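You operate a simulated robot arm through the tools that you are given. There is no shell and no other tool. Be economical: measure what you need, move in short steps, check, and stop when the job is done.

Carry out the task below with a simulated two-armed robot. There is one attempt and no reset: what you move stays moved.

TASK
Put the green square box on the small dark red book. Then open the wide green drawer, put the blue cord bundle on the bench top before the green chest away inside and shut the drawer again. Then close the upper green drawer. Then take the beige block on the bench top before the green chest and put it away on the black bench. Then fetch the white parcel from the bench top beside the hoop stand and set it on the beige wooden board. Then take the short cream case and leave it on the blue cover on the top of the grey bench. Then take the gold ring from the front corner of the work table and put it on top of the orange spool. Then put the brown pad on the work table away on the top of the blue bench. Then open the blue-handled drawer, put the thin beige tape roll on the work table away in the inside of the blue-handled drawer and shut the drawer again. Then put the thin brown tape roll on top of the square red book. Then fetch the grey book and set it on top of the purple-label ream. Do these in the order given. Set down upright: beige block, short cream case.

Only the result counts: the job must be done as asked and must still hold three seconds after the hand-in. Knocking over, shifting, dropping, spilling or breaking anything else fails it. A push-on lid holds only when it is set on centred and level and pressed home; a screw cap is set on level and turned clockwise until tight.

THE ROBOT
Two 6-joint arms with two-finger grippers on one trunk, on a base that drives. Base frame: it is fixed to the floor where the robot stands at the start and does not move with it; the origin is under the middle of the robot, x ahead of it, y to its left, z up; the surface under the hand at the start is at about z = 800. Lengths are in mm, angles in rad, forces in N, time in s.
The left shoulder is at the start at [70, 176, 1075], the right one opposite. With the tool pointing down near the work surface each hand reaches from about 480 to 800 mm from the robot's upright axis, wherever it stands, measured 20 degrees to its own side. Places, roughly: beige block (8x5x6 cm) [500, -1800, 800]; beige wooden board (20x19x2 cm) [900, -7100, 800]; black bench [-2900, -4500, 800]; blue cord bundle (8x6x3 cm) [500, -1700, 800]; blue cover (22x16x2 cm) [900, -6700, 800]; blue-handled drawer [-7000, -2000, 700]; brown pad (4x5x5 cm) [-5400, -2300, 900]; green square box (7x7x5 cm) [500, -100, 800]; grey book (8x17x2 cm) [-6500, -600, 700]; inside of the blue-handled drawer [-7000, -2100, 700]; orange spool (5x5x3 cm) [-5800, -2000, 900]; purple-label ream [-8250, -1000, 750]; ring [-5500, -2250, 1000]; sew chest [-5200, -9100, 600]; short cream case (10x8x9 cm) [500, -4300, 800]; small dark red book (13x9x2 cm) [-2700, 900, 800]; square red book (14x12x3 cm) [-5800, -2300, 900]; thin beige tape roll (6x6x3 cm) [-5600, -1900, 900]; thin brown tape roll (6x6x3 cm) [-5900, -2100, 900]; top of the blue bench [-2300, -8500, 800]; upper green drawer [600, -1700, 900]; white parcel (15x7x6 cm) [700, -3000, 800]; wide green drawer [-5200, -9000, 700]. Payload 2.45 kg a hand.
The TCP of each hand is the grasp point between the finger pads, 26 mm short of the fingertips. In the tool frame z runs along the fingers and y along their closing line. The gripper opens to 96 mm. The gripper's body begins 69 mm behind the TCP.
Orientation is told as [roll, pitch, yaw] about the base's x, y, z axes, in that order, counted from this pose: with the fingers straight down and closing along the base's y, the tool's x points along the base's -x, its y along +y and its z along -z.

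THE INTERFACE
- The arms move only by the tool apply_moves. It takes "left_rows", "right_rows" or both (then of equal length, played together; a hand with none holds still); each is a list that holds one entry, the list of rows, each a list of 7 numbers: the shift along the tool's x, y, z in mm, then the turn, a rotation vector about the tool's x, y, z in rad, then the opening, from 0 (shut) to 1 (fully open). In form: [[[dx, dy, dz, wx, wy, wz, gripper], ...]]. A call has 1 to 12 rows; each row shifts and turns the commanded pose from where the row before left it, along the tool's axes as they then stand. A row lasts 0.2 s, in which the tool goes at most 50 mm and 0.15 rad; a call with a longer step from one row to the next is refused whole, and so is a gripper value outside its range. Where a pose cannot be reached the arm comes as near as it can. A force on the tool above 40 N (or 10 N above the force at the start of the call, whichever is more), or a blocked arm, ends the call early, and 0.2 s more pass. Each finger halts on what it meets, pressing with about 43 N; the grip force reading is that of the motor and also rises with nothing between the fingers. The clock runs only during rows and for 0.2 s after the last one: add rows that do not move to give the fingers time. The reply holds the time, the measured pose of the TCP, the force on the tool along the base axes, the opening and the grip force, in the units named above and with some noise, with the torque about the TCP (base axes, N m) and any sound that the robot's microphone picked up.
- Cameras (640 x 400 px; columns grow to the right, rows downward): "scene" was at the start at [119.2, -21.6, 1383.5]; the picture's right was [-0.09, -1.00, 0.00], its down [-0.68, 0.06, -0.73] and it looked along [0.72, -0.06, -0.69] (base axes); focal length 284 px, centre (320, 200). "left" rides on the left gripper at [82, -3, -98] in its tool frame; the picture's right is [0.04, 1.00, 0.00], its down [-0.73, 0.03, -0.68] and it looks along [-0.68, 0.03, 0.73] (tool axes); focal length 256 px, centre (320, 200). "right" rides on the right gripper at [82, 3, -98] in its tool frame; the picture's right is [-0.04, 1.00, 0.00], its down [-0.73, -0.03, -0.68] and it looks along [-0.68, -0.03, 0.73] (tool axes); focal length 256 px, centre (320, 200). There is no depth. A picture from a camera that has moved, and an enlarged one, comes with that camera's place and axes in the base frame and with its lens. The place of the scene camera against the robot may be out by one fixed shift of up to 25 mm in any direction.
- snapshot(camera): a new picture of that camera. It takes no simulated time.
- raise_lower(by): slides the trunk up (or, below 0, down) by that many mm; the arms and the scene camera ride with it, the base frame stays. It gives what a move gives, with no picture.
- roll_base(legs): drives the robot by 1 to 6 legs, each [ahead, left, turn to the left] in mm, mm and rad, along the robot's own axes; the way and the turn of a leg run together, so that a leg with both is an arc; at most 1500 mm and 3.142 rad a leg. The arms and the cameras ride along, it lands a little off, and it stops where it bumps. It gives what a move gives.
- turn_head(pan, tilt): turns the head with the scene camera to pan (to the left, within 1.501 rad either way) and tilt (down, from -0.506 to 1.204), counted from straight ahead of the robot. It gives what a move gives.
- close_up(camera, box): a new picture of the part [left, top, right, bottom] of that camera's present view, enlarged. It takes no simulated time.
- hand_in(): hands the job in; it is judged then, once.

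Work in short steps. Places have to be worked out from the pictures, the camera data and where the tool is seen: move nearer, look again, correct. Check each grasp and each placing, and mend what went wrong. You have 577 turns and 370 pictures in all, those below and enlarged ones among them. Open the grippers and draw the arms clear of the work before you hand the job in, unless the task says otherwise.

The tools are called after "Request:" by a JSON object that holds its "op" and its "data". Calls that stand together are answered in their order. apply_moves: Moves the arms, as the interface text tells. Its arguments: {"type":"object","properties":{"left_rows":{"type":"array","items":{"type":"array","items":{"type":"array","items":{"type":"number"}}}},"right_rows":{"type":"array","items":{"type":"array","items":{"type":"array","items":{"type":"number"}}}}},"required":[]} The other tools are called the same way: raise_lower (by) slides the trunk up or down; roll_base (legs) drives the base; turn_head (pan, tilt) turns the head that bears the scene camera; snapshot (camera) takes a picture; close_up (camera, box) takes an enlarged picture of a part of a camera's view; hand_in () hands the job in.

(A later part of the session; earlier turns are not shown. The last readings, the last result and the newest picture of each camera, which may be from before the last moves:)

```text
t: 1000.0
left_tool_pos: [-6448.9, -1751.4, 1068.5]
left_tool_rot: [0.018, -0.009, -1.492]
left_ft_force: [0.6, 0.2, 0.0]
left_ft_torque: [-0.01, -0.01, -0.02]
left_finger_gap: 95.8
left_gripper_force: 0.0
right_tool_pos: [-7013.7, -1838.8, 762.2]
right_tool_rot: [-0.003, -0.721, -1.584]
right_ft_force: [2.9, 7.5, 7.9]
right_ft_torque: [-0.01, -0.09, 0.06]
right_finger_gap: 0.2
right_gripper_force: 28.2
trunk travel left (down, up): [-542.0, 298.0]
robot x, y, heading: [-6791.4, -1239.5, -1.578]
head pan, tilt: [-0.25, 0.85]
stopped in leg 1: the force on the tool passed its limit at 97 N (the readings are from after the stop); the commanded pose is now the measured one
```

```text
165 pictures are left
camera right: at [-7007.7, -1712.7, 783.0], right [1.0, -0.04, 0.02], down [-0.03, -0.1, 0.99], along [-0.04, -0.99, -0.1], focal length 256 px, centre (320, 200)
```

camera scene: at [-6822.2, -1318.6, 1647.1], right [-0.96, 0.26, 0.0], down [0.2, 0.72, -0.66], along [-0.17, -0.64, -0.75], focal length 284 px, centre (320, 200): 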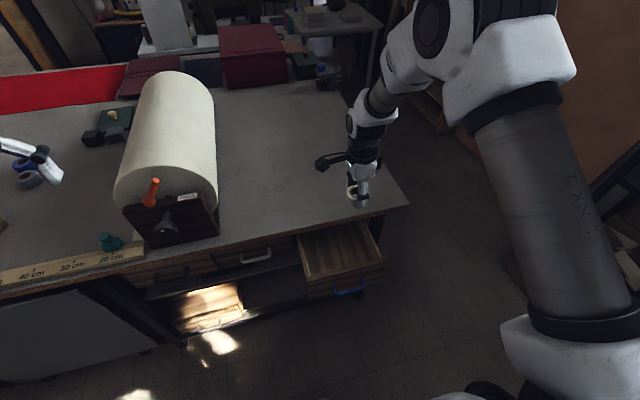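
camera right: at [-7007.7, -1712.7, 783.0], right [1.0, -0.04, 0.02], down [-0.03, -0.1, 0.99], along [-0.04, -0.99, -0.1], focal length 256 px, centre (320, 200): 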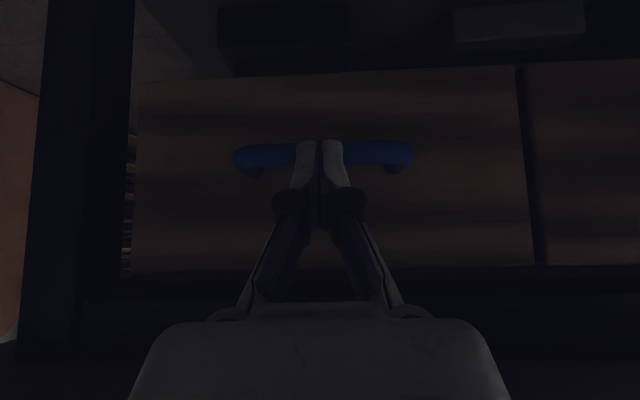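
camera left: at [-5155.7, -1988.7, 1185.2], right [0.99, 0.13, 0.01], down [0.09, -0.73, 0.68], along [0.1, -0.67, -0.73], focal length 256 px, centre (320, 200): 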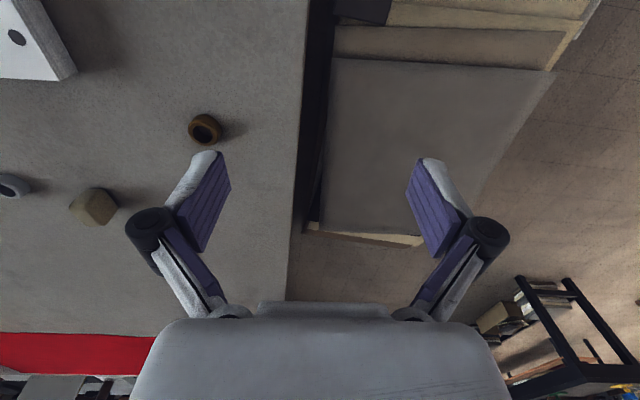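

Drawer shut. I back off, untilt, raise, and go for the brown tape roll.

Request:
{"op": "roll_base", "data": {"legs": [[-250, 0, 0]]}}

Request:
{"op": "raise_lower", "data": {"by": 285}}

Request:
{"op": "apply_moves", "data": {"right_rows": [[[0, 0, 0, 0, 0.15, 0, 0.4], [0, 0, 0, 0, 0.15, 0, 0.6], [0, 0, -20, 0, 0.15, 0, 0.8], [0, 0, -30, 0, 0.15, 0, 1], [0, 0, -40, 0, 0.12, 0, 1], [0, 0, -40, 0, 0, 0, 1], [0, 0, 0, 0, 0, 0, 1]]]}}

Request:
{"op": "close_up", "data": {"camera": "scene", "box": [200, 150, 460, 330]}}

```text
t: 1001.9
left_tool_pos: [-6448.8, -1488.7, 1067.7]
left_tool_rot: [0.015, -0.006, -1.493]
left_ft_force: [-1.1, 0.8, -0.7]
left_ft_torque: [-0.05, 0.0, 0.01]
left_finger_gap: 96.0
left_gripper_force: 0.1
right_tool_pos: [-7012.5, -1573.9, 761.1]
right_tool_rot: [-0.004, -0.72, -1.586]
right_ft_force: [-0.2, -0.1, 0.3]
right_ft_torque: [0.0, 0.0, -0.02]
right_finger_gap: 0.2
right_gripper_force: 28.4
trunk travel left (down, up): [-542.0, 298.0]
robot x, y, heading: [-6782.1, -973.3, -1.588]
head pan, tilt: [-0.25, 0.85]
```

```text
t: 1004.8
left_tool_pos: [-6448.8, -1489.9, 1353.3]
left_tool_rot: [0.016, -0.005, -1.493]
left_ft_force: [-0.6, 0.2, 0.0]
left_ft_torque: [0.0, -0.01, -0.03]
left_finger_gap: 95.9
left_gripper_force: 0.0
right_tool_pos: [-7012.3, -1574.3, 1047.8]
right_tool_rot: [-0.003, -0.719, -1.585]
right_ft_force: [0.4, 0.2, 0.3]
right_ft_torque: [0.04, 0.01, -0.01]
right_finger_gap: 0.2
right_gripper_force: 28.5
trunk travel left (down, up): [-827.0, 13.0]
robot x, y, heading: [-6781.3, -970.5, -1.584]
head pan, tilt: [-0.25, 0.85]
```

```text
t: 1006.4
left_tool_pos: [-6449.1, -1489.5, 1353.2]
left_tool_rot: [0.018, -0.007, -1.493]
left_ft_force: [0.5, -0.9, -0.1]
left_ft_torque: [0.0, -0.02, -0.02]
left_finger_gap: 96.0
left_gripper_force: 0.0
right_tool_pos: [-7013.4, -1557.1, 1176.0]
right_tool_rot: [-0.003, 0.001, -1.587]
right_ft_force: [0.8, -0.5, -1.1]
right_ft_torque: [0.02, -0.02, 0.01]
right_finger_gap: 96.0
right_gripper_force: 0.0
trunk travel left (down, up): [-827.0, 13.0]
robot x, y, heading: [-6783.3, -973.5, -1.582]
head pan, tilt: [-0.25, 0.85]
```

```text
2.22 times, centred on (330, 240) of scene
camera zoom: at [-6818.1, -1112.2, 1643.0], right [-0.97, 0.26, 0.0], down [0.19, 0.73, -0.66], along [-0.17, -0.64, -0.75], focal length 630 px, centre (298, 111)
```

zoom: 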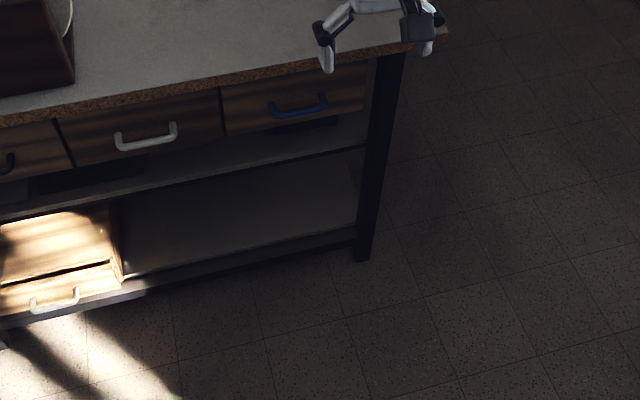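

Flush and shut. Now the brown tape roll near [-5948, -2101].

Request:
{"op": "roll_base", "data": {"legs": [[200, 0, 0.012], [0, 1060, 0], [280, 0, 0]]}}

Request:
{"op": "raise_lower", "data": {"by": -120}}

Request:
{"op": "snapshot", "data": {"camera": "right"}}

```text
t: 1014.6
left_tool_pos: [-5398.0, -1982.0, 1353.6]
left_tool_rot: [0.017, -0.007, -1.504]
left_ft_force: [-0.3, 0.0, 0.0]
left_ft_torque: [-0.01, 0.04, 0.03]
left_finger_gap: 96.0
left_gripper_force: 0.0
right_tool_pos: [-5963.9, -2042.9, 1177.1]
right_tool_rot: [-0.002, -0.001, -1.599]
right_ft_force: [-0.2, 0.2, 0.5]
right_ft_torque: [0.0, -0.01, 0.03]
right_finger_gap: 95.8
right_gripper_force: 0.1
trunk travel left (down, up): [-827.0, 13.0]
robot x, y, heading: [-5727.1, -1465.1, -1.597]
head pan, tilt: [-0.25, 0.85]
```

```text
t: 1016.1
left_tool_pos: [-5399.9, -1983.7, 1232.9]
left_tool_rot: [0.018, -0.007, -1.503]
left_ft_force: [-0.1, 0.6, -0.4]
left_ft_torque: [0.0, 0.0, 0.0]
left_finger_gap: 96.1
left_gripper_force: 0.0
right_tool_pos: [-5963.9, -2044.5, 1055.4]
right_tool_rot: [-0.002, 0.0, -1.6]
right_ft_force: [0.1, -0.1, 0.1]
right_ft_torque: [0.03, 0.03, -0.02]
right_finger_gap: 96.1
right_gripper_force: 0.0
trunk travel left (down, up): [-707.0, 133.0]
robot x, y, heading: [-5726.2, -1462.4, -1.591]
head pan, tilt: [-0.25, 0.85]
```

```text
163 pictures are left
camera right: at [-5958.1, -1962.4, 1154.2], right [1.0, -0.07, 0.0], down [-0.05, -0.73, 0.68], along [-0.05, -0.68, -0.73], focal length 256 px, centre (320, 200)
```

right: 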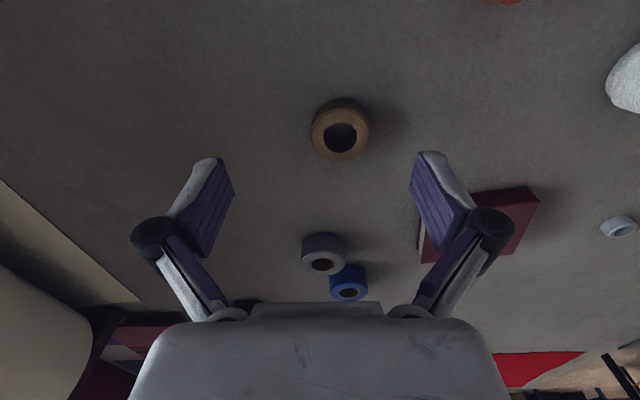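

Roll at [-5948, -2087]. I align, descend and grip.

Request:
{"op": "apply_moves", "data": {"right_rows": [[[-21, 9, 25, 0, 0, 0, 1], [-21, 8, 30, 0, 0, 0, 1], [0, 0, 35, 0, 0, 0, 0.85], [0, 0, 33, 0, 0, 0, 0.85], [0, 0, 0, 0, 0, 0, 0.85]]]}}

Request:
{"op": "snapshot", "data": {"camera": "right"}}

```text
t: 1017.3
left_tool_pos: [-5398.0, -1983.9, 1232.4]
left_tool_rot: [0.017, -0.007, -1.504]
left_ft_force: [0.6, 0.4, 0.1]
left_ft_torque: [-0.03, 0.0, 0.03]
left_finger_gap: 96.0
left_gripper_force: 0.0
right_tool_pos: [-5949.1, -2089.3, 932.6]
right_tool_rot: [-0.002, 0.0, -1.598]
right_ft_force: [-0.8, -0.2, -0.6]
right_ft_torque: [-0.01, -0.03, 0.0]
right_finger_gap: 81.8
right_gripper_force: 0.0
trunk travel left (down, up): [-707.0, 133.0]
robot x, y, heading: [-5729.3, -1462.9, -1.595]
head pan, tilt: [-0.25, 0.85]
```

```text
162 pictures are left
camera right: at [-5942.7, -2007.9, 1030.9], right [1.0, -0.07, 0.0], down [-0.05, -0.73, 0.68], along [-0.05, -0.68, -0.73], focal length 256 px, centre (320, 200)
```

right: 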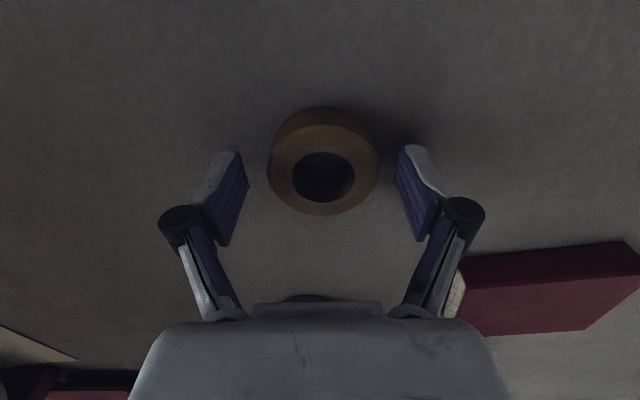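

Request:
{"op": "apply_moves", "data": {"right_rows": [[[0, 1, 2, 0, 0, 0, 0.85], [0, 0, 0, 0, 0, 0, 0.7], [0, 0, 0, 0, 0, 0, 0.5], [0, 0, 0, 0, 0, 0, 0.4], [0, 0, 0, 0, 0, 0, 0.3], [0, 0, 0, 0, 0, 0, 0.3], [0, 0, -3, 0, 0, 0, 0.3], [0, 0, -5, 0, 0, 0, 0.3], [0, 0, -8, 0, 0, 0, 0.3], [0, 0, 0, 0, 0, 0, 0.3]]]}}

Request:
{"op": "snapshot", "data": {"camera": "right"}}

```text
t: 1019.5
left_tool_pos: [-5399.1, -1982.8, 1232.9]
left_tool_rot: [0.017, -0.005, -1.504]
left_ft_force: [-0.1, 0.8, -0.1]
left_ft_torque: [-0.02, -0.01, -0.05]
left_finger_gap: 95.9
left_gripper_force: 0.0
right_tool_pos: [-5949.2, -2087.4, 947.9]
right_tool_rot: [-0.001, 0.001, -1.599]
right_ft_force: [0.3, 0.4, -0.8]
right_ft_torque: [-0.01, 0.0, -0.01]
right_finger_gap: 58.3
right_gripper_force: 43.2
trunk travel left (down, up): [-707.0, 133.0]
robot x, y, heading: [-5726.4, -1461.2, -1.593]
head pan, tilt: [-0.25, 0.85]
```

```text
161 pictures are left
camera right: at [-5943.4, -2005.8, 1045.8], right [1.0, -0.07, 0.0], down [-0.05, -0.73, 0.68], along [-0.05, -0.68, -0.73], focal length 256 px, centre (320, 200)
```

right: 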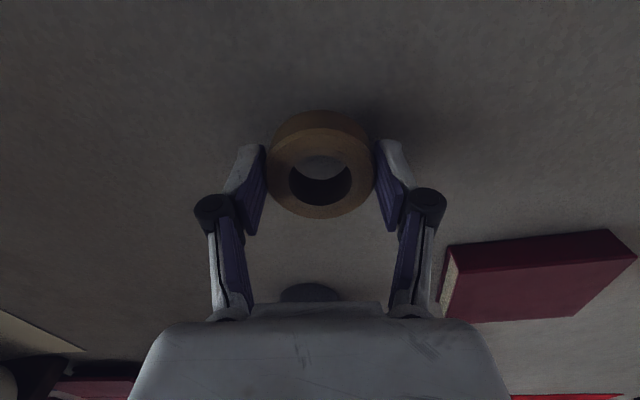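

Held. I raise it by arm, shift the base left 175 and ahead 45, and then look at the red book.

Request:
{"op": "apply_moves", "data": {"right_rows": [[[0, 0, -30, 0, 0, 0, 0.3], [0, 0, -35, 0, 0, 0, 0.3], [0, 0, -35, 0, 0, 0, 0.3], [0, 0, -35, 0, 0, 0, 0.3], [0, 0, 0, 0, 0, 0, 0.3]]]}}

Request:
{"op": "roll_base", "data": {"legs": [[0, 175, 0.026], [40, 0, 0]]}}

Request:
{"op": "snapshot", "data": {"camera": "right"}}

```text
t: 1020.7
left_tool_pos: [-5399.0, -1982.7, 1232.6]
left_tool_rot: [0.016, -0.006, -1.504]
left_ft_force: [-0.2, 0.3, 0.7]
left_ft_torque: [-0.05, -0.03, 0.03]
left_finger_gap: 95.8
left_gripper_force: 0.1
right_tool_pos: [-5950.1, -2087.5, 1080.9]
right_tool_rot: [-0.002, 0.002, -1.599]
right_ft_force: [0.2, -0.2, -0.2]
right_ft_torque: [0.01, 0.01, -0.01]
right_finger_gap: 58.7
right_gripper_force: 43.1
trunk travel left (down, up): [-707.0, 133.0]
robot x, y, heading: [-5726.5, -1463.1, -1.593]
head pan, tilt: [-0.25, 0.85]
```

```text
t: 1022.7
left_tool_pos: [-5212.5, -2010.4, 1235.2]
left_tool_rot: [0.02, -0.013, -1.483]
left_ft_force: [0.2, 0.9, 0.4]
left_ft_torque: [-0.04, -0.01, 0.02]
left_finger_gap: 95.8
left_gripper_force: 0.1
right_tool_pos: [-5758.7, -2127.6, 1084.1]
right_tool_rot: [0.0, -0.005, -1.577]
right_ft_force: [-0.6, 0.8, 0.0]
right_ft_torque: [-0.04, -0.01, -0.01]
right_finger_gap: 58.5
right_gripper_force: 43.1
trunk travel left (down, up): [-707.0, 133.0]
robot x, y, heading: [-5548.8, -1505.7, -1.567]
head pan, tilt: [-0.25, 0.85]
```

```text
160 pictures are left
camera right: at [-5754.4, -2045.2, 1182.0], right [1.0, -0.04, 0.0], down [-0.03, -0.73, 0.68], along [-0.03, -0.68, -0.73], focal length 256 px, centre (320, 200)
```

right: 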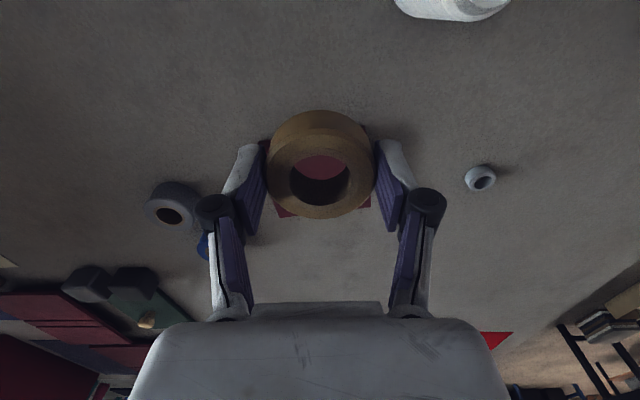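

Book centre ≈[-5767, -2243]. I extend 103 mm and shift −7 in x.

Request:
{"op": "apply_moves", "data": {"right_rows": [[[-35, -3, 10, 0, 0, 0, 0.3], [-35, -2, 10, 0, 0, 0, 0.3], [-33, -2, 10, 0, 0, 0, 0.3], [0, 0, 0, 0, 0, 0, 0.3]]]}}

Request:
{"op": "snapshot", "data": {"camera": "right"}}

Request:
{"op": "turn_head", "data": {"pan": -0.25, "tilt": 0.75}}

Request:
{"op": "snapshot", "data": {"camera": "scene"}}

```text
t: 1023.7
left_tool_pos: [-5210.9, -2014.7, 1233.1]
left_tool_rot: [0.017, -0.008, -1.481]
left_ft_force: [0.3, 0.4, 0.7]
left_ft_torque: [0.0, 0.03, 0.0]
left_finger_gap: 96.2
left_gripper_force: 0.0
right_tool_pos: [-5763.4, -2235.1, 1050.0]
right_tool_rot: [-0.002, 0.001, -1.576]
right_ft_force: [-0.3, 1.6, 0.1]
right_ft_torque: [-0.01, -0.01, 0.01]
right_finger_gap: 58.7
right_gripper_force: 42.8
trunk travel left (down, up): [-707.0, 133.0]
robot x, y, heading: [-5550.6, -1504.3, -1.571]
head pan, tilt: [-0.25, 0.85]
```

```text
159 pictures are left
camera right: at [-5759.0, -2153.7, 1149.5], right [1.0, -0.05, 0.0], down [-0.03, -0.73, 0.68], along [-0.03, -0.68, -0.73], focal length 256 px, centre (320, 200)
```

right: 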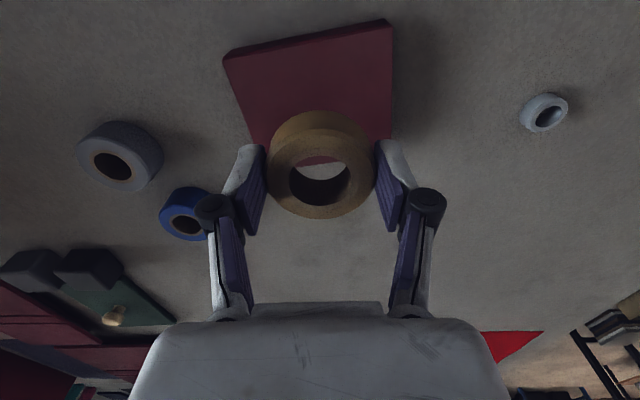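

```text
t: 1024.3
left_tool_pos: [-5211.1, -2015.7, 1233.0]
left_tool_rot: [0.018, -0.007, -1.482]
left_ft_force: [0.3, 0.5, 0.9]
left_ft_torque: [0.0, 0.01, -0.03]
left_finger_gap: 96.1
left_gripper_force: 0.0
right_tool_pos: [-5763.5, -2235.4, 1051.0]
right_tool_rot: [-0.002, 0.001, -1.577]
right_ft_force: [0.3, -0.1, 0.0]
right_ft_torque: [-0.02, -0.02, 0.0]
right_finger_gap: 58.6
right_gripper_force: 43.6
trunk travel left (down, up): [-707.0, 133.0]
robot x, y, heading: [-5552.9, -1498.6, -1.572]
head pan, tilt: [-0.25, 0.75]
```

```text
158 pictures are left
camera scene: at [-5585.9, -1646.8, 1531.1], right [-0.97, 0.25, 0.0], down [0.17, 0.66, -0.73], along [-0.18, -0.71, -0.68], focal length 284 px, centre (320, 200)
```

scene: 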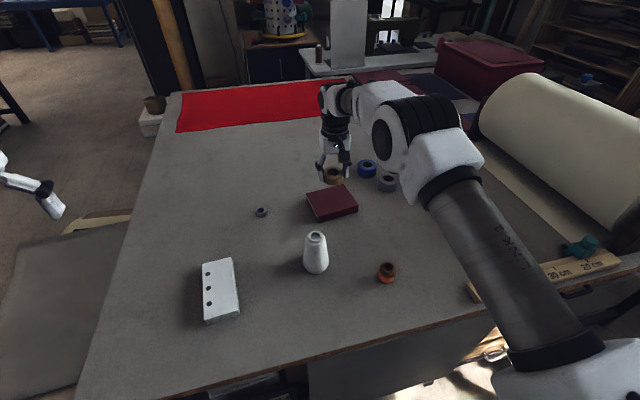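

Roll is above the book's centre ([-5767, -2232]). I lower toward it.

Request:
{"op": "apply_moves", "data": {"right_rows": [[[3, -3, 20, 0, 0, 0, 0.3], [0, 0, 25, 0, 0, 0, 0.3], [0, 0, 20, 0, 0, 0, 0.3], [0, 0, 0, 0, 0, 0, 0.3]]]}}

Request:
{"op": "snapshot", "data": {"camera": "right"}}

Request:
{"op": "close_up", "data": {"camera": "scene", "box": [280, 130, 400, 230]}}

```text
t: 1025.3
left_tool_pos: [-5211.0, -2016.4, 1233.0]
left_tool_rot: [0.018, -0.008, -1.482]
left_ft_force: [0.0, 0.4, 0.4]
left_ft_torque: [-0.02, 0.01, -0.01]
left_finger_gap: 95.9
left_gripper_force: 0.1
right_tool_pos: [-5766.7, -2232.7, 985.9]
right_tool_rot: [-0.002, -0.001, -1.576]
right_ft_force: [-0.7, -0.3, -0.1]
right_ft_torque: [0.0, -0.04, 0.01]
right_finger_gap: 58.5
right_gripper_force: 42.8
trunk travel left (down, up): [-707.0, 133.0]
robot x, y, heading: [-5550.9, -1503.6, -1.57]
head pan, tilt: [-0.25, 0.75]
```

```text
157 pictures are left
camera right: at [-5762.7, -2152.0, 1084.5], right [1.0, -0.04, 0.0], down [-0.03, -0.73, 0.68], along [-0.03, -0.68, -0.73], focal length 256 px, centre (320, 200)
```

right: 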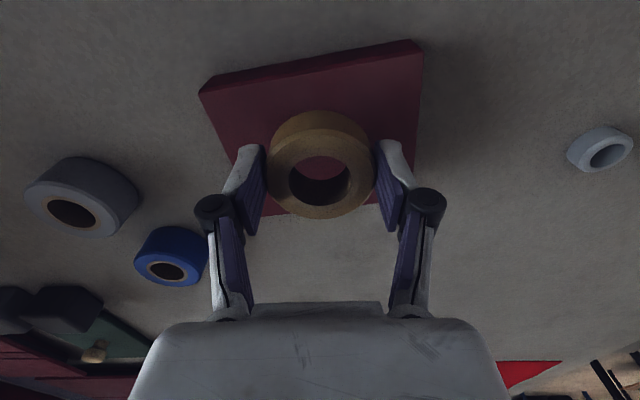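

```text
4.00 times, centred on (340, 180) of scene
camera zoom: at [-5585.9, -1647.2, 1531.1], right [-0.97, 0.25, 0.0], down [0.17, 0.66, -0.73], along [-0.18, -0.71, -0.68], focal length 1135 px, centre (240, 280)
```

zoom: 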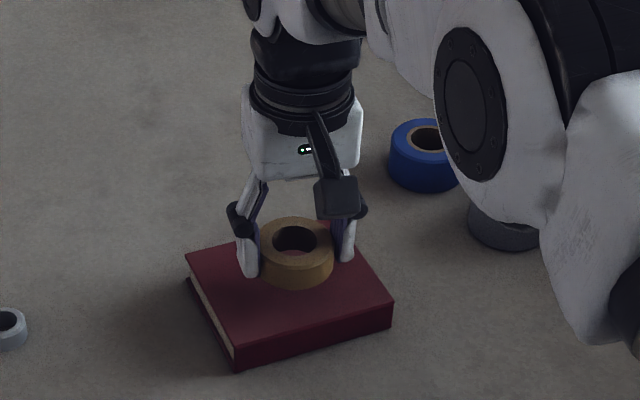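

Request:
{"op": "apply_moves", "data": {"right_rows": [[[-3, 0, 8, 0, 0, 0, 0.3], [0, 0, 5, 0, 0, 0, 0.3], [0, 0, 3, 0, 0, 0, 0.3], [0, 0, 0, 0, 0, 0, 0.3]]]}}

```text
t: 1026.3
left_tool_pos: [-5211.9, -2017.3, 1233.9]
left_tool_rot: [0.018, -0.009, -1.482]
left_ft_force: [0.0, -0.4, -0.1]
left_ft_torque: [0.02, 0.0, 0.01]
left_finger_gap: 96.1
left_gripper_force: 0.1
right_tool_pos: [-5767.7, -2236.2, 969.1]
right_tool_rot: [-0.001, -0.001, -1.576]
right_ft_force: [-0.4, -0.3, -0.2]
right_ft_torque: [0.0, -0.01, 0.0]
right_finger_gap: 58.8
right_gripper_force: 42.9
trunk travel left (down, up): [-707.0, 133.0]
robot x, y, heading: [-5552.9, -1501.7, -1.571]
head pan, tilt: [-0.25, 0.75]
```

Request:
{"op": "apply_moves", "data": {"right_rows": [[[0, 0, 2, 0, 0, 0, 0.3], [0, 0, 2, 0, 0, 0, 0.3], [0, 0, 0, 0, 0, 0, 0.3]]]}}

```text
t: 1027.2
left_tool_pos: [-5210.6, -2016.1, 1232.4]
left_tool_rot: [0.019, -0.006, -1.483]
left_ft_force: [-0.1, 0.7, 0.1]
left_ft_torque: [0.02, -0.01, 0.0]
left_finger_gap: 96.0
left_gripper_force: 0.0
right_tool_pos: [-5768.2, -2234.3, 967.0]
right_tool_rot: [-0.001, -0.001, -1.576]
right_ft_force: [0.0, 0.8, -0.6]
right_ft_torque: [-0.01, -0.02, 0.03]
right_finger_gap: 58.2
right_gripper_force: 42.7
trunk travel left (down, up): [-707.0, 133.0]
robot x, y, heading: [-5550.4, -1504.1, -1.571]
head pan, tilt: [-0.25, 0.75]
```

Request:
{"op": "apply_moves", "data": {"right_rows": [[[0, 0, 2, 0, 0, 0, 0.3], [0, 0, 2, 0, 0, 0, 0.3], [0, 0, 0, 0, 0, 0, 0.3]]]}}

```text
t: 1028.0
left_tool_pos: [-5210.8, -2016.1, 1232.4]
left_tool_rot: [0.017, -0.008, -1.48]
left_ft_force: [1.1, -0.3, -0.3]
left_ft_torque: [0.01, 0.01, -0.01]
left_finger_gap: 95.9
left_gripper_force: 0.1
right_tool_pos: [-5768.6, -2236.4, 961.6]
right_tool_rot: [-0.002, 0.0, -1.578]
right_ft_force: [0.3, -0.7, -0.3]
right_ft_torque: [0.0, 0.01, 0.01]
right_finger_gap: 58.5
right_gripper_force: 42.8
trunk travel left (down, up): [-707.0, 133.0]
robot x, y, heading: [-5554.4, -1503.4, -1.569]
head pan, tilt: [-0.25, 0.75]
```

Request:
{"op": "apply_moves", "data": {"right_rows": [[[0, 0, 2, 0, 0, 0, 0.3], [0, 0, 1, 0, 0, 0, 0.3], [0, 0, 0, 0, 0, 0, 0.3]]]}}

```text
t: 1028.8
left_tool_pos: [-5210.0, -2015.3, 1234.1]
left_tool_rot: [0.018, -0.009, -1.482]
left_ft_force: [0.2, -0.2, -0.7]
left_ft_torque: [0.0, -0.01, 0.0]
left_finger_gap: 95.9
left_gripper_force: 0.0
right_tool_pos: [-5767.7, -2234.8, 959.4]
right_tool_rot: [-0.003, -0.003, -1.577]
right_ft_force: [-1.7, -5.5, 15.9]
right_ft_torque: [0.08, -0.03, 0.02]
right_finger_gap: 58.2
right_gripper_force: 43.1
trunk travel left (down, up): [-707.0, 133.0]
robot x, y, heading: [-5554.2, -1506.9, -1.571]
head pan, tilt: [-0.25, 0.75]
```

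Contact. I release and rise.

Request:
{"op": "apply_moves", "data": {"right_rows": [[[0, 0, -1, 0, 0, 0, 0.62], [0, 0, 0, 0, 0, 0, 0.7], [0, 0, 0, 0, 0, 0, 0.8], [0, 0, 0, 0, 0, 0, 0.8], [0, 0, -15, 0, 0, 0, 0.8], [0, 0, -35, 0, 0, 0, 0.8], [0, 0, -40, 0, 0, 0, 0.8], [0, 0, -40, 0, 0, 0, 0.8], [0, 0, 0, 0, 0, 0, 0.8]]]}}

Request:
{"op": "close_up", "data": {"camera": "scene", "box": [240, 130, 440, 300]}}

```text
t: 1030.8
left_tool_pos: [-5210.1, -2016.3, 1233.4]
left_tool_rot: [0.017, -0.006, -1.481]
left_ft_force: [0.0, 0.4, 0.1]
left_ft_torque: [0.01, -0.01, 0.02]
left_finger_gap: 96.4
left_gripper_force: 0.1
right_tool_pos: [-5767.4, -2237.8, 1088.3]
right_tool_rot: [-0.001, -0.001, -1.578]
right_ft_force: [0.0, 0.2, -0.9]
right_ft_torque: [0.03, 0.0, 0.02]
right_finger_gap: 76.8
right_gripper_force: 0.0
trunk travel left (down, up): [-707.0, 133.0]
robot x, y, heading: [-5553.7, -1503.1, -1.57]
head pan, tilt: [-0.25, 0.75]
```

```text
2.35 times, centred on (340, 215) of scene
camera zoom: at [-5586.0, -1648.2, 1531.0], right [-0.97, 0.25, 0.0], down [0.17, 0.66, -0.73], along [-0.18, -0.71, -0.68], focal length 667 px, centre (273, 165)
```

zoom: 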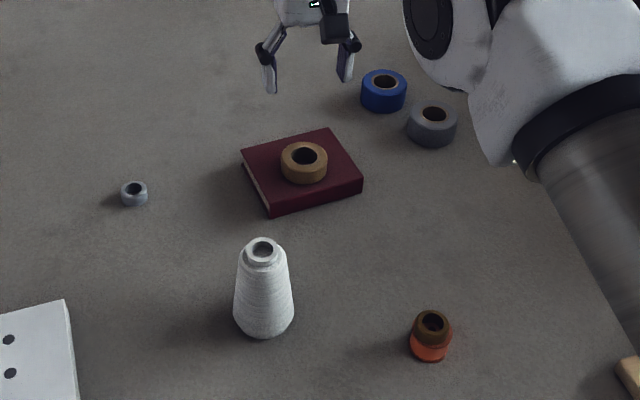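

The brown roll is on the red book and the ring still sits on the spool. Last: the grey book. I retract, raise, back off and turn to face the other side.

Request:
{"op": "apply_moves", "data": {"right_rows": [[[35, 0, 0, 0, 0, 0, 0.8], [35, 0, 0, 0, 0, 0, 0.8], [35, 0, 0, 0, 0, 0, 0.8], [35, 0, -10, 0, 0, 0, 0.8], [0, 0, 0, 0, 0, 0, 0.8]]]}}

Request:
{"op": "raise_lower", "data": {"by": 130}}

Request:
{"op": "roll_base", "data": {"legs": [[-300, 0, 0], [0, -850, 0], [0, 0, 3.14]]}}

Request:
{"op": "turn_head", "data": {"pan": 0, "tilt": 0.6}}

Request:
{"op": "snapshot", "data": {"camera": "scene"}}

```text
t: 1032.0
left_tool_pos: [-5211.3, -2016.7, 1233.0]
left_tool_rot: [0.018, -0.008, -1.481]
left_ft_force: [0.7, -0.5, -0.9]
left_ft_torque: [0.04, -0.01, -0.03]
left_finger_gap: 96.1
left_gripper_force: 0.0
right_tool_pos: [-5766.0, -2099.8, 1100.3]
right_tool_rot: [-0.004, 0.001, -1.577]
right_ft_force: [-0.5, -0.2, -0.5]
right_ft_torque: [0.06, -0.01, -0.02]
right_finger_gap: 76.7
right_gripper_force: 0.2
trunk travel left (down, up): [-707.0, 133.0]
robot x, y, heading: [-5553.4, -1506.7, -1.568]
head pan, tilt: [-0.25, 0.75]
```

```text
t: 1033.5
left_tool_pos: [-5209.6, -2016.6, 1362.8]
left_tool_rot: [0.019, -0.008, -1.48]
left_ft_force: [-0.1, -0.1, 0.2]
left_ft_torque: [-0.05, 0.06, -0.01]
left_finger_gap: 96.0
left_gripper_force: 0.1
right_tool_pos: [-5766.8, -2099.3, 1230.6]
right_tool_rot: [0.0, 0.0, -1.575]
right_ft_force: [0.0, 0.4, 0.5]
right_ft_torque: [0.01, 0.0, -0.03]
right_finger_gap: 76.8
right_gripper_force: 0.0
trunk travel left (down, up): [-837.0, 3.0]
robot x, y, heading: [-5552.6, -1503.0, -1.571]
head pan, tilt: [-0.25, 0.75]
```

```text
t: 1047.1
left_tool_pos: [-6755.0, -683.8, 1362.7]
left_tool_rot: [0.019, -0.007, 1.652]
left_ft_force: [0.8, 0.4, -0.6]
left_ft_torque: [-0.01, 0.02, -0.01]
left_finger_gap: 95.9
left_gripper_force: 0.0
right_tool_pos: [-6199.2, -603.5, 1230.0]
right_tool_rot: [-0.003, 0.001, 1.56]
right_ft_force: [0.6, 0.5, -0.2]
right_ft_torque: [0.0, 0.03, 0.01]
right_finger_gap: 76.8
right_gripper_force: 0.0
trunk travel left (down, up): [-837.0, 3.0]
robot x, y, heading: [-6417.8, -1200.1, 1.566]
head pan, tilt: [-0.25, 0.75]
```

```text
t: 1047.9
left_tool_pos: [-6756.4, -683.7, 1362.5]
left_tool_rot: [0.018, -0.007, 1.654]
left_ft_force: [0.7, 0.8, -0.3]
left_ft_torque: [0.02, 0.01, -0.01]
left_finger_gap: 95.9
left_gripper_force: 0.1
right_tool_pos: [-6198.5, -602.0, 1231.3]
right_tool_rot: [-0.001, 0.0, 1.559]
right_ft_force: [0.9, 0.1, -0.8]
right_ft_torque: [0.01, 0.02, -0.03]
right_finger_gap: 76.8
right_gripper_force: 0.1
trunk travel left (down, up): [-837.0, 3.0]
robot x, y, heading: [-6417.4, -1199.7, 1.567]
head pan, tilt: [0.0, 0.6]
```

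```text
154 pictures are left
camera scene: at [-6429.8, -1074.7, 1673.9], right [1.0, -0.01, 0.0], down [0.0, -0.57, -0.82], along [0.0, 0.82, -0.57], focal length 284 px, centre (320, 200)
```

scene: 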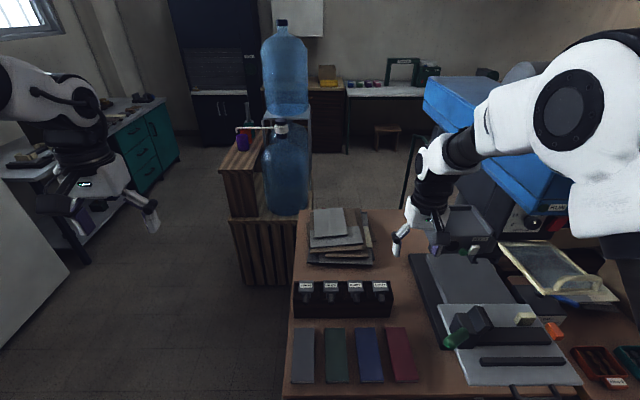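

Four books lie on the low table; the grey one is at ≈[-6486, -598], leftmost. I strafe left 280 and lower to view it with the right camera.

Request:
{"op": "roll_base", "data": {"legs": [[0, 285, 0]]}}

Request:
{"op": "raise_lower", "data": {"by": -300}}

Request:
{"op": "snapshot", "data": {"camera": "right"}}

```text
t: 1049.9
left_tool_pos: [-7038.8, -678.7, 1364.5]
left_tool_rot: [0.02, -0.008, 1.645]
left_ft_force: [0.0, 0.2, 0.1]
left_ft_torque: [0.01, 0.05, 0.0]
left_finger_gap: 96.0
left_gripper_force: 0.0
right_tool_pos: [-6481.8, -601.7, 1229.4]
right_tool_rot: [0.001, 0.0, 1.552]
right_ft_force: [-0.5, -0.9, -0.4]
right_ft_torque: [0.02, 0.04, 0.02]
right_finger_gap: 76.7
right_gripper_force: 0.0
trunk travel left (down, up): [-837.0, 3.0]
robot x, y, heading: [-6705.9, -1197.8, 1.558]
head pan, tilt: [0.0, 0.6]
```

```text
t: 1052.9
left_tool_pos: [-7040.8, -678.8, 1062.6]
left_tool_rot: [0.018, -0.008, 1.647]
left_ft_force: [-0.5, 0.3, 0.7]
left_ft_torque: [0.01, 0.0, 0.01]
left_finger_gap: 96.2
left_gripper_force: 0.0
right_tool_pos: [-6484.5, -601.3, 930.8]
right_tool_rot: [-0.001, 0.0, 1.551]
right_ft_force: [-0.3, -0.6, -0.7]
right_ft_torque: [0.0, 0.03, -0.02]
right_finger_gap: 76.6
right_gripper_force: 0.2
trunk travel left (down, up): [-537.0, 303.0]
robot x, y, heading: [-6703.7, -1193.1, 1.56]
head pan, tilt: [0.0, 0.6]
```

```text
153 pictures are left
camera right: at [-6488.1, -683.6, 1029.0], right [-1.0, 0.06, 0.0], down [0.04, 0.73, 0.68], along [0.04, 0.68, -0.73], focal length 256 px, centre (320, 200)
```

right: 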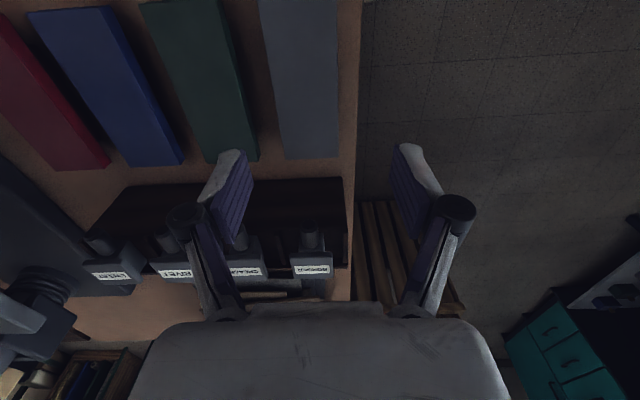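

Grey book ≈80 wide, centre ≈[-6463, -567]. I align with the gripper fully open and descend to z≈770.

Request:
{"op": "apply_moves", "data": {"right_rows": [[[-18, -11, 20, 0, 0, 0, 1], [-18, -10, 30, 0, 0, 0, 1], [0, 0, 40, 0, 0, 0, 1], [0, 0, 40, 0, 0, 0, 1], [0, 0, 25, 0, 0, 0, 1], [0, 0, 0, 0, 0, 0, 1]]]}}

Request:
{"op": "snapshot", "data": {"camera": "right"}}

```text
t: 1054.3
left_tool_pos: [-7040.7, -677.9, 1061.8]
left_tool_rot: [0.017, -0.008, 1.646]
left_ft_force: [-1.1, -0.3, 0.4]
left_ft_torque: [0.04, 0.03, -0.03]
left_finger_gap: 96.2
left_gripper_force: 0.0
right_tool_pos: [-6462.7, -565.1, 773.6]
right_tool_rot: [-0.001, 0.0, 1.553]
right_ft_force: [0.4, 1.3, -0.5]
right_ft_torque: [0.0, 0.0, -0.02]
right_finger_gap: 96.2
right_gripper_force: 0.1
trunk travel left (down, up): [-537.0, 303.0]
robot x, y, heading: [-6708.9, -1196.9, 1.56]
head pan, tilt: [0.0, 0.6]
```

```text
152 pictures are left
camera right: at [-6467.2, -646.9, 872.0], right [-1.0, 0.06, 0.0], down [0.04, 0.73, 0.68], along [0.04, 0.68, -0.73], focal length 256 px, centre (320, 200)
```

right: 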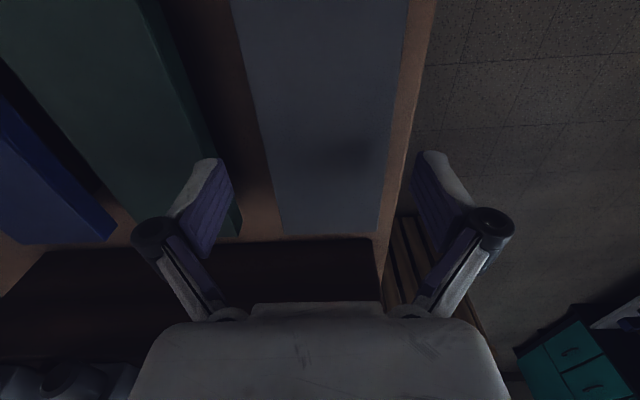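

I shift 3 mm and lower to just above the top to verify finger clearance.

Request:
{"op": "apply_moves", "data": {"right_rows": [[[0, 3, 8, 0, 0, 0, 1], [0, 0, 8, 0, 0, 0, 1], [0, 0, 0, 0, 0, 0, 1]]]}}

Request:
{"op": "snapshot", "data": {"camera": "right"}}

```text
t: 1055.1
left_tool_pos: [-7039.7, -678.5, 1063.1]
left_tool_rot: [0.017, -0.007, 1.646]
left_ft_force: [0.0, -0.2, 0.1]
left_ft_torque: [0.04, 0.0, -0.01]
left_finger_gap: 95.6
left_gripper_force: 0.0
right_tool_pos: [-6464.5, -565.6, 759.2]
right_tool_rot: [-0.002, 0.0, 1.552]
right_ft_force: [0.3, -0.5, 0.3]
right_ft_torque: [-0.02, 0.06, 0.02]
right_finger_gap: 96.1
right_gripper_force: 0.0
trunk travel left (down, up): [-537.0, 303.0]
robot x, y, heading: [-6709.4, -1196.0, 1.558]
head pan, tilt: [0.0, 0.6]
```

```text
151 pictures are left
camera right: at [-6469.9, -647.8, 857.8], right [-1.0, 0.06, 0.0], down [0.04, 0.73, 0.68], along [0.04, 0.68, -0.73], focal length 256 px, centre (320, 200)
```

right: 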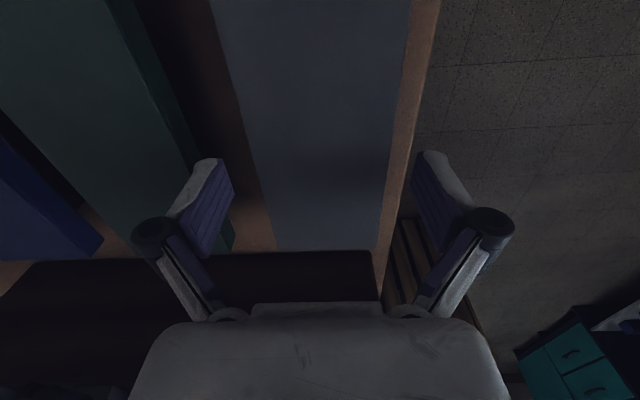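

Centred. I lower in steps to find a grip depth.

Request:
{"op": "apply_moves", "data": {"right_rows": [[[0, 0, 6, 0, 0, 0, 1], [0, 0, 6, 0, 0, 0, 1], [0, 0, 4, 0, 0, 0, 1], [0, 0, 0, 0, 0, 0, 1]]]}}

Request:
{"op": "snapshot", "data": {"camera": "right"}}

```text
t: 1056.1
left_tool_pos: [-7040.2, -678.2, 1062.1]
left_tool_rot: [0.017, -0.008, 1.646]
left_ft_force: [-0.7, 0.4, -0.3]
left_ft_torque: [0.01, 0.03, -0.01]
left_finger_gap: 96.0
left_gripper_force: 0.1
right_tool_pos: [-6464.8, -567.1, 742.0]
right_tool_rot: [-0.002, 0.0, 1.553]
right_ft_force: [0.3, -0.4, 0.2]
right_ft_torque: [0.01, 0.02, 0.0]
right_finger_gap: 96.0
right_gripper_force: 0.0
trunk travel left (down, up): [-537.0, 303.0]
robot x, y, heading: [-6705.4, -1197.9, 1.558]
head pan, tilt: [0.0, 0.6]
```

```text
150 pictures are left
camera right: at [-6468.8, -647.6, 841.4], right [-1.0, 0.06, 0.0], down [0.04, 0.73, 0.68], along [0.04, 0.68, -0.73], focal length 256 px, centre (320, 200)
```

right: 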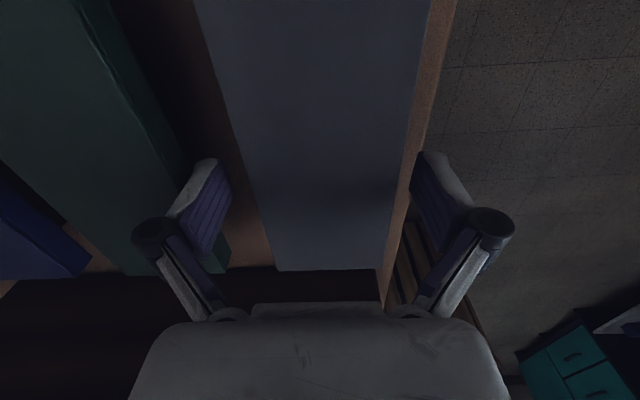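

Fingers straddle the book. I close.

Request:
{"op": "apply_moves", "data": {"right_rows": [[[0, 0, 0, 0, 0, 0, 0.9], [0, 0, 0, 0, 0, 0, 0.7], [0, 0, 0, 0, 0, 0, 0.5], [0, 0, 0, 0, 0, 0, 0.5], [0, 0, 0, 0, 0, 0, 0.5]]]}}

Request:
{"op": "snapshot", "data": {"camera": "right"}}

```text
t: 1057.3
left_tool_pos: [-7040.7, -678.7, 1063.4]
left_tool_rot: [0.017, -0.008, 1.646]
left_ft_force: [0.6, 0.6, -1.3]
left_ft_torque: [-0.02, 0.02, 0.0]
left_finger_gap: 96.3
left_gripper_force: 0.1
right_tool_pos: [-6463.4, -565.8, 743.6]
right_tool_rot: [-0.001, 0.001, 1.553]
right_ft_force: [0.1, 0.6, 2.6]
right_ft_torque: [-0.1, 0.07, -0.04]
right_finger_gap: 68.4
right_gripper_force: 42.9
trunk travel left (down, up): [-537.0, 303.0]
robot x, y, heading: [-6707.2, -1195.7, 1.556]
head pan, tilt: [0.0, 0.6]
```

```text
149 pictures are left
camera right: at [-6468.8, -647.6, 841.8], right [-1.0, 0.06, 0.0], down [0.04, 0.73, 0.68], along [0.04, 0.68, -0.73], focal length 256 px, centre (320, 200)
```

right: 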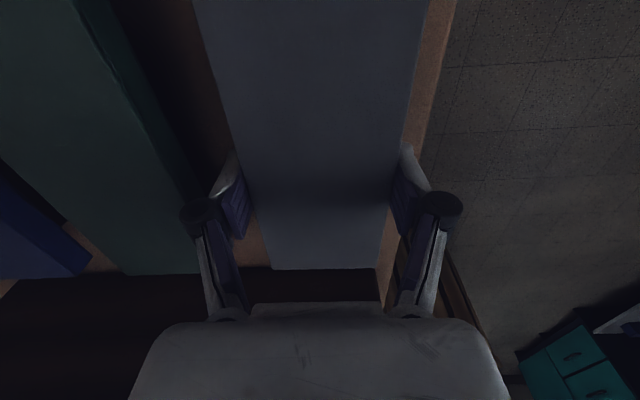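

Gripped at 68 mm. I lift slowly and check.

Request:
{"op": "apply_moves", "data": {"right_rows": [[[0, 0, -3, 0, 0, 0, 0.5], [0, 0, -4, 0, 0, 0, 0.5], [0, 0, -6, 0, 0, 0, 0.5], [0, 0, -10, 0, 0, 0, 0.5], [0, 0, -15, 0, 0, 0, 0.5], [0, 0, 0, 0, 0, 0, 0.5]]]}}

Request:
{"op": "snapshot", "data": {"camera": "right"}}

Request:
{"op": "turn_head", "data": {"pan": -0.3, "tilt": 0.7}}

Request:
{"op": "snapshot", "data": {"camera": "scene"}}

```text
t: 1058.7
left_tool_pos: [-7039.7, -677.9, 1063.5]
left_tool_rot: [0.017, -0.006, 1.648]
left_ft_force: [-0.1, 0.8, -0.6]
left_ft_torque: [0.01, 0.02, -0.01]
left_finger_gap: 96.0
left_gripper_force: 0.1
right_tool_pos: [-6464.6, -564.8, 782.7]
right_tool_rot: [-0.001, 0.002, 1.552]
right_ft_force: [-0.4, 0.2, -1.5]
right_ft_torque: [0.03, 0.01, -0.02]
right_finger_gap: 68.8
right_gripper_force: 43.1
trunk travel left (down, up): [-537.0, 303.0]
robot x, y, heading: [-6705.6, -1198.1, 1.559]
head pan, tilt: [0.0, 0.6]
```

```text
148 pictures are left
camera right: at [-6468.1, -646.1, 880.5], right [-1.0, 0.06, 0.0], down [0.04, 0.73, 0.68], along [0.04, 0.68, -0.73], focal length 256 px, centre (320, 200)
```

right: 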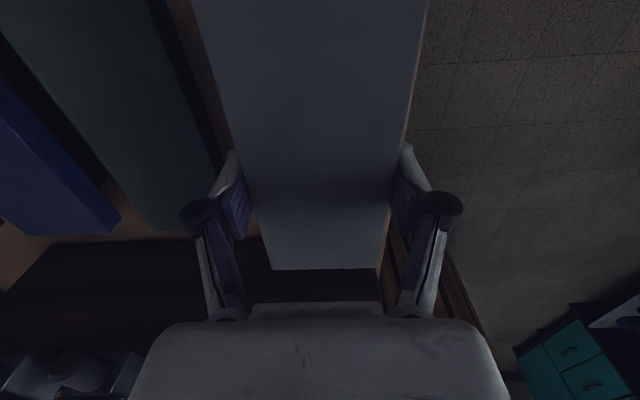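

```text
t: 1059.5
left_tool_pos: [-7040.9, -678.5, 1062.2]
left_tool_rot: [0.018, -0.007, 1.646]
left_ft_force: [0.5, 0.5, 0.0]
left_ft_torque: [0.02, 0.03, -0.04]
left_finger_gap: 96.1
left_gripper_force: 0.0
right_tool_pos: [-6463.6, -563.2, 782.5]
right_tool_rot: [-0.002, 0.001, 1.551]
right_ft_force: [-0.6, -0.5, -0.8]
right_ft_torque: [0.02, -0.01, 0.04]
right_finger_gap: 68.8
right_gripper_force: 43.0
trunk travel left (down, up): [-537.0, 303.0]
robot x, y, heading: [-6708.1, -1197.3, 1.563]
head pan, tilt: [-0.3, 0.7]
```

```text
147 pictures are left
camera scene: at [-6693.0, -1079.5, 1365.3], right [0.95, -0.31, 0.0], down [-0.2, -0.61, -0.76], along [0.23, 0.73, -0.64], focal length 284 px, centre (320, 200)
```

scene: 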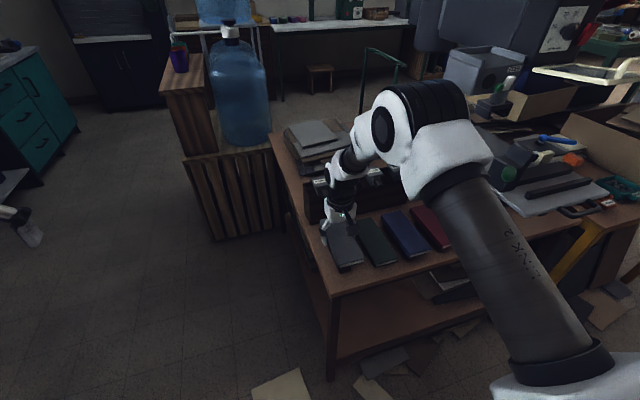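

Book held level. I raise, back off a bit, turn left to face −x, and look for the purple-label ream.

Request:
{"op": "raise_lower", "data": {"by": 250}}

Request:
{"op": "roll_base", "data": {"legs": [[-130, 0, 0], [0, 0, 1.575], [550, 0, 0]]}}

Request:
{"op": "turn_head", "data": {"pan": -0.2, "tilt": 0.6}}

Request:
{"op": "snapshot", "data": {"camera": "scene"}}

```text
t: 1062.1
left_tool_pos: [-7041.8, -678.6, 1312.7]
left_tool_rot: [0.018, -0.01, 1.645]
left_ft_force: [-0.3, 0.7, 1.3]
left_ft_torque: [-0.01, 0.01, -0.03]
left_finger_gap: 96.0
left_gripper_force: 0.0
right_tool_pos: [-6464.7, -564.8, 1031.6]
right_tool_rot: [-0.004, 0.0, 1.552]
right_ft_force: [-0.3, 0.0, -1.4]
right_ft_torque: [0.01, -0.03, -0.02]
right_finger_gap: 68.7
right_gripper_force: 42.8
trunk travel left (down, up): [-787.0, 53.0]
robot x, y, heading: [-6709.8, -1197.4, 1.561]
head pan, tilt: [-0.3, 0.7]
```

```text
t: 1070.0
left_tool_pos: [-7752.3, -1701.5, 1313.4]
left_tool_rot: [0.015, -0.008, -3.026]
left_ft_force: [0.2, -0.2, -0.3]
left_ft_torque: [-0.03, -0.01, 0.0]
left_finger_gap: 96.1
left_gripper_force: 0.0
right_tool_pos: [-7891.6, -1130.1, 1032.0]
right_tool_rot: [-0.002, -0.001, -3.117]
right_ft_force: [-0.9, 0.7, -1.8]
right_ft_torque: [0.02, 0.04, 0.02]
right_finger_gap: 68.5
right_gripper_force: 43.2
trunk travel left (down, up): [-787.0, 53.0]
robot x, y, heading: [-7248.3, -1344.1, -3.113]
head pan, tilt: [-0.3, 0.7]
```

```text
t: 1070.7
left_tool_pos: [-7753.1, -1702.2, 1314.4]
left_tool_rot: [0.017, -0.005, -3.025]
left_ft_force: [-0.7, -0.8, -0.6]
left_ft_torque: [0.01, 0.0, 0.01]
left_finger_gap: 95.9
left_gripper_force: 0.0
right_tool_pos: [-7892.4, -1130.2, 1031.6]
right_tool_rot: [-0.001, 0.0, -3.119]
right_ft_force: [0.2, -0.3, -1.1]
right_ft_torque: [0.0, 0.02, 0.04]
right_finger_gap: 69.0
right_gripper_force: 43.2
trunk travel left (down, up): [-787.0, 53.0]
robot x, y, heading: [-7248.9, -1343.0, -3.114]
head pan, tilt: [-0.201, 0.6]
```

```text
146 pictures are left
camera scene: at [-7401.0, -1345.9, 1623.8], right [0.17, 0.99, 0.0], down [0.56, -0.1, -0.82], along [-0.81, 0.14, -0.57], focal length 284 px, centre (320, 200)
```

scene: 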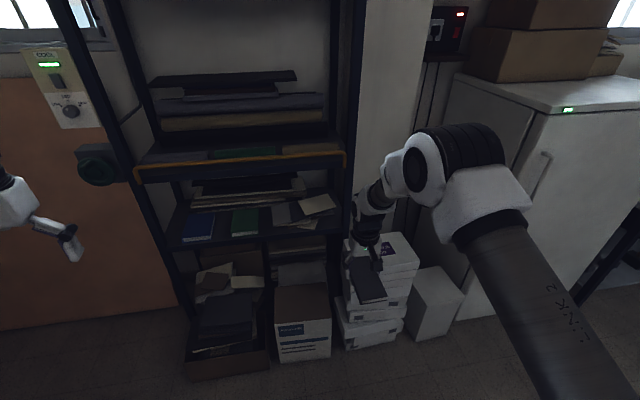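

The ream stack stands right ahead, free overhead. I trim heading, move right 230, then ahead 250, and look from above.

Request:
{"op": "roll_base", "data": {"legs": [[0, -230, -0.028], [230, 0, 0]]}}

Request:
{"op": "snapshot", "data": {"camera": "right"}}

Request:
{"op": "snapshot", "data": {"camera": "scene"}}

```text
t: 1073.7
left_tool_pos: [-7993.3, -1454.1, 1314.7]
left_tool_rot: [0.015, -0.008, -3.053]
left_ft_force: [0.3, 0.1, 0.4]
left_ft_torque: [0.03, 0.06, 0.03]
left_finger_gap: 95.9
left_gripper_force: 0.1
right_tool_pos: [-8113.5, -878.0, 1033.8]
right_tool_rot: [-0.003, -0.002, 3.134]
right_ft_force: [0.6, -0.6, -1.0]
right_ft_torque: [0.02, -0.01, -0.02]
right_finger_gap: 68.7
right_gripper_force: 42.8
trunk travel left (down, up): [-787.0, 53.0]
robot x, y, heading: [-7480.8, -1112.5, 3.145]
head pan, tilt: [-0.201, 0.6]
```

```text
145 pictures are left
camera right: at [-8031.7, -881.6, 1131.7], right [-0.05, -1.0, 0.0], down [-0.73, 0.03, 0.68], along [-0.68, 0.03, -0.73], focal length 256 px, centre (320, 200)
```

right: 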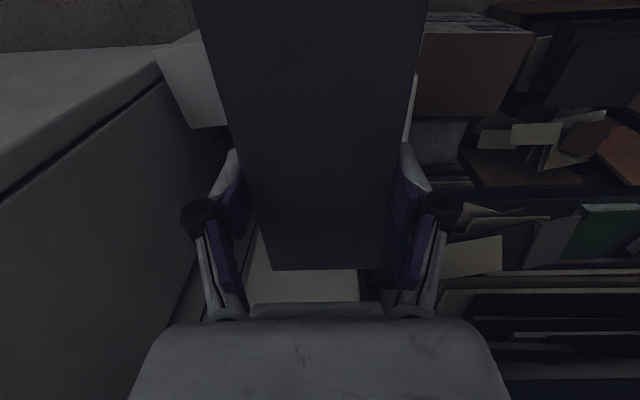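

```text
144 pictures are left
camera scene: at [-7628.9, -1108.9, 1624.2], right [0.2, 0.98, 0.0], down [0.55, -0.11, -0.83], along [-0.81, 0.16, -0.56], focal length 284 px, centre (320, 200)
```

scene: 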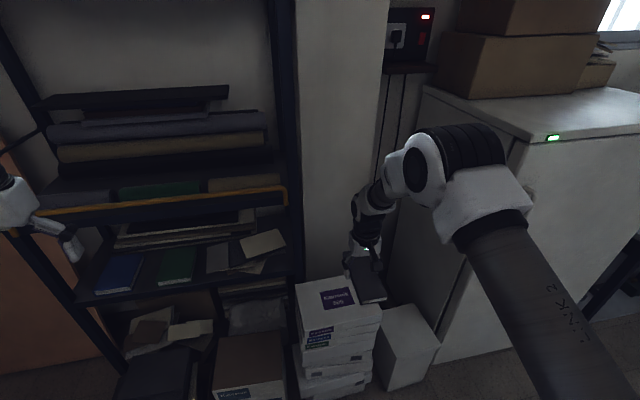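

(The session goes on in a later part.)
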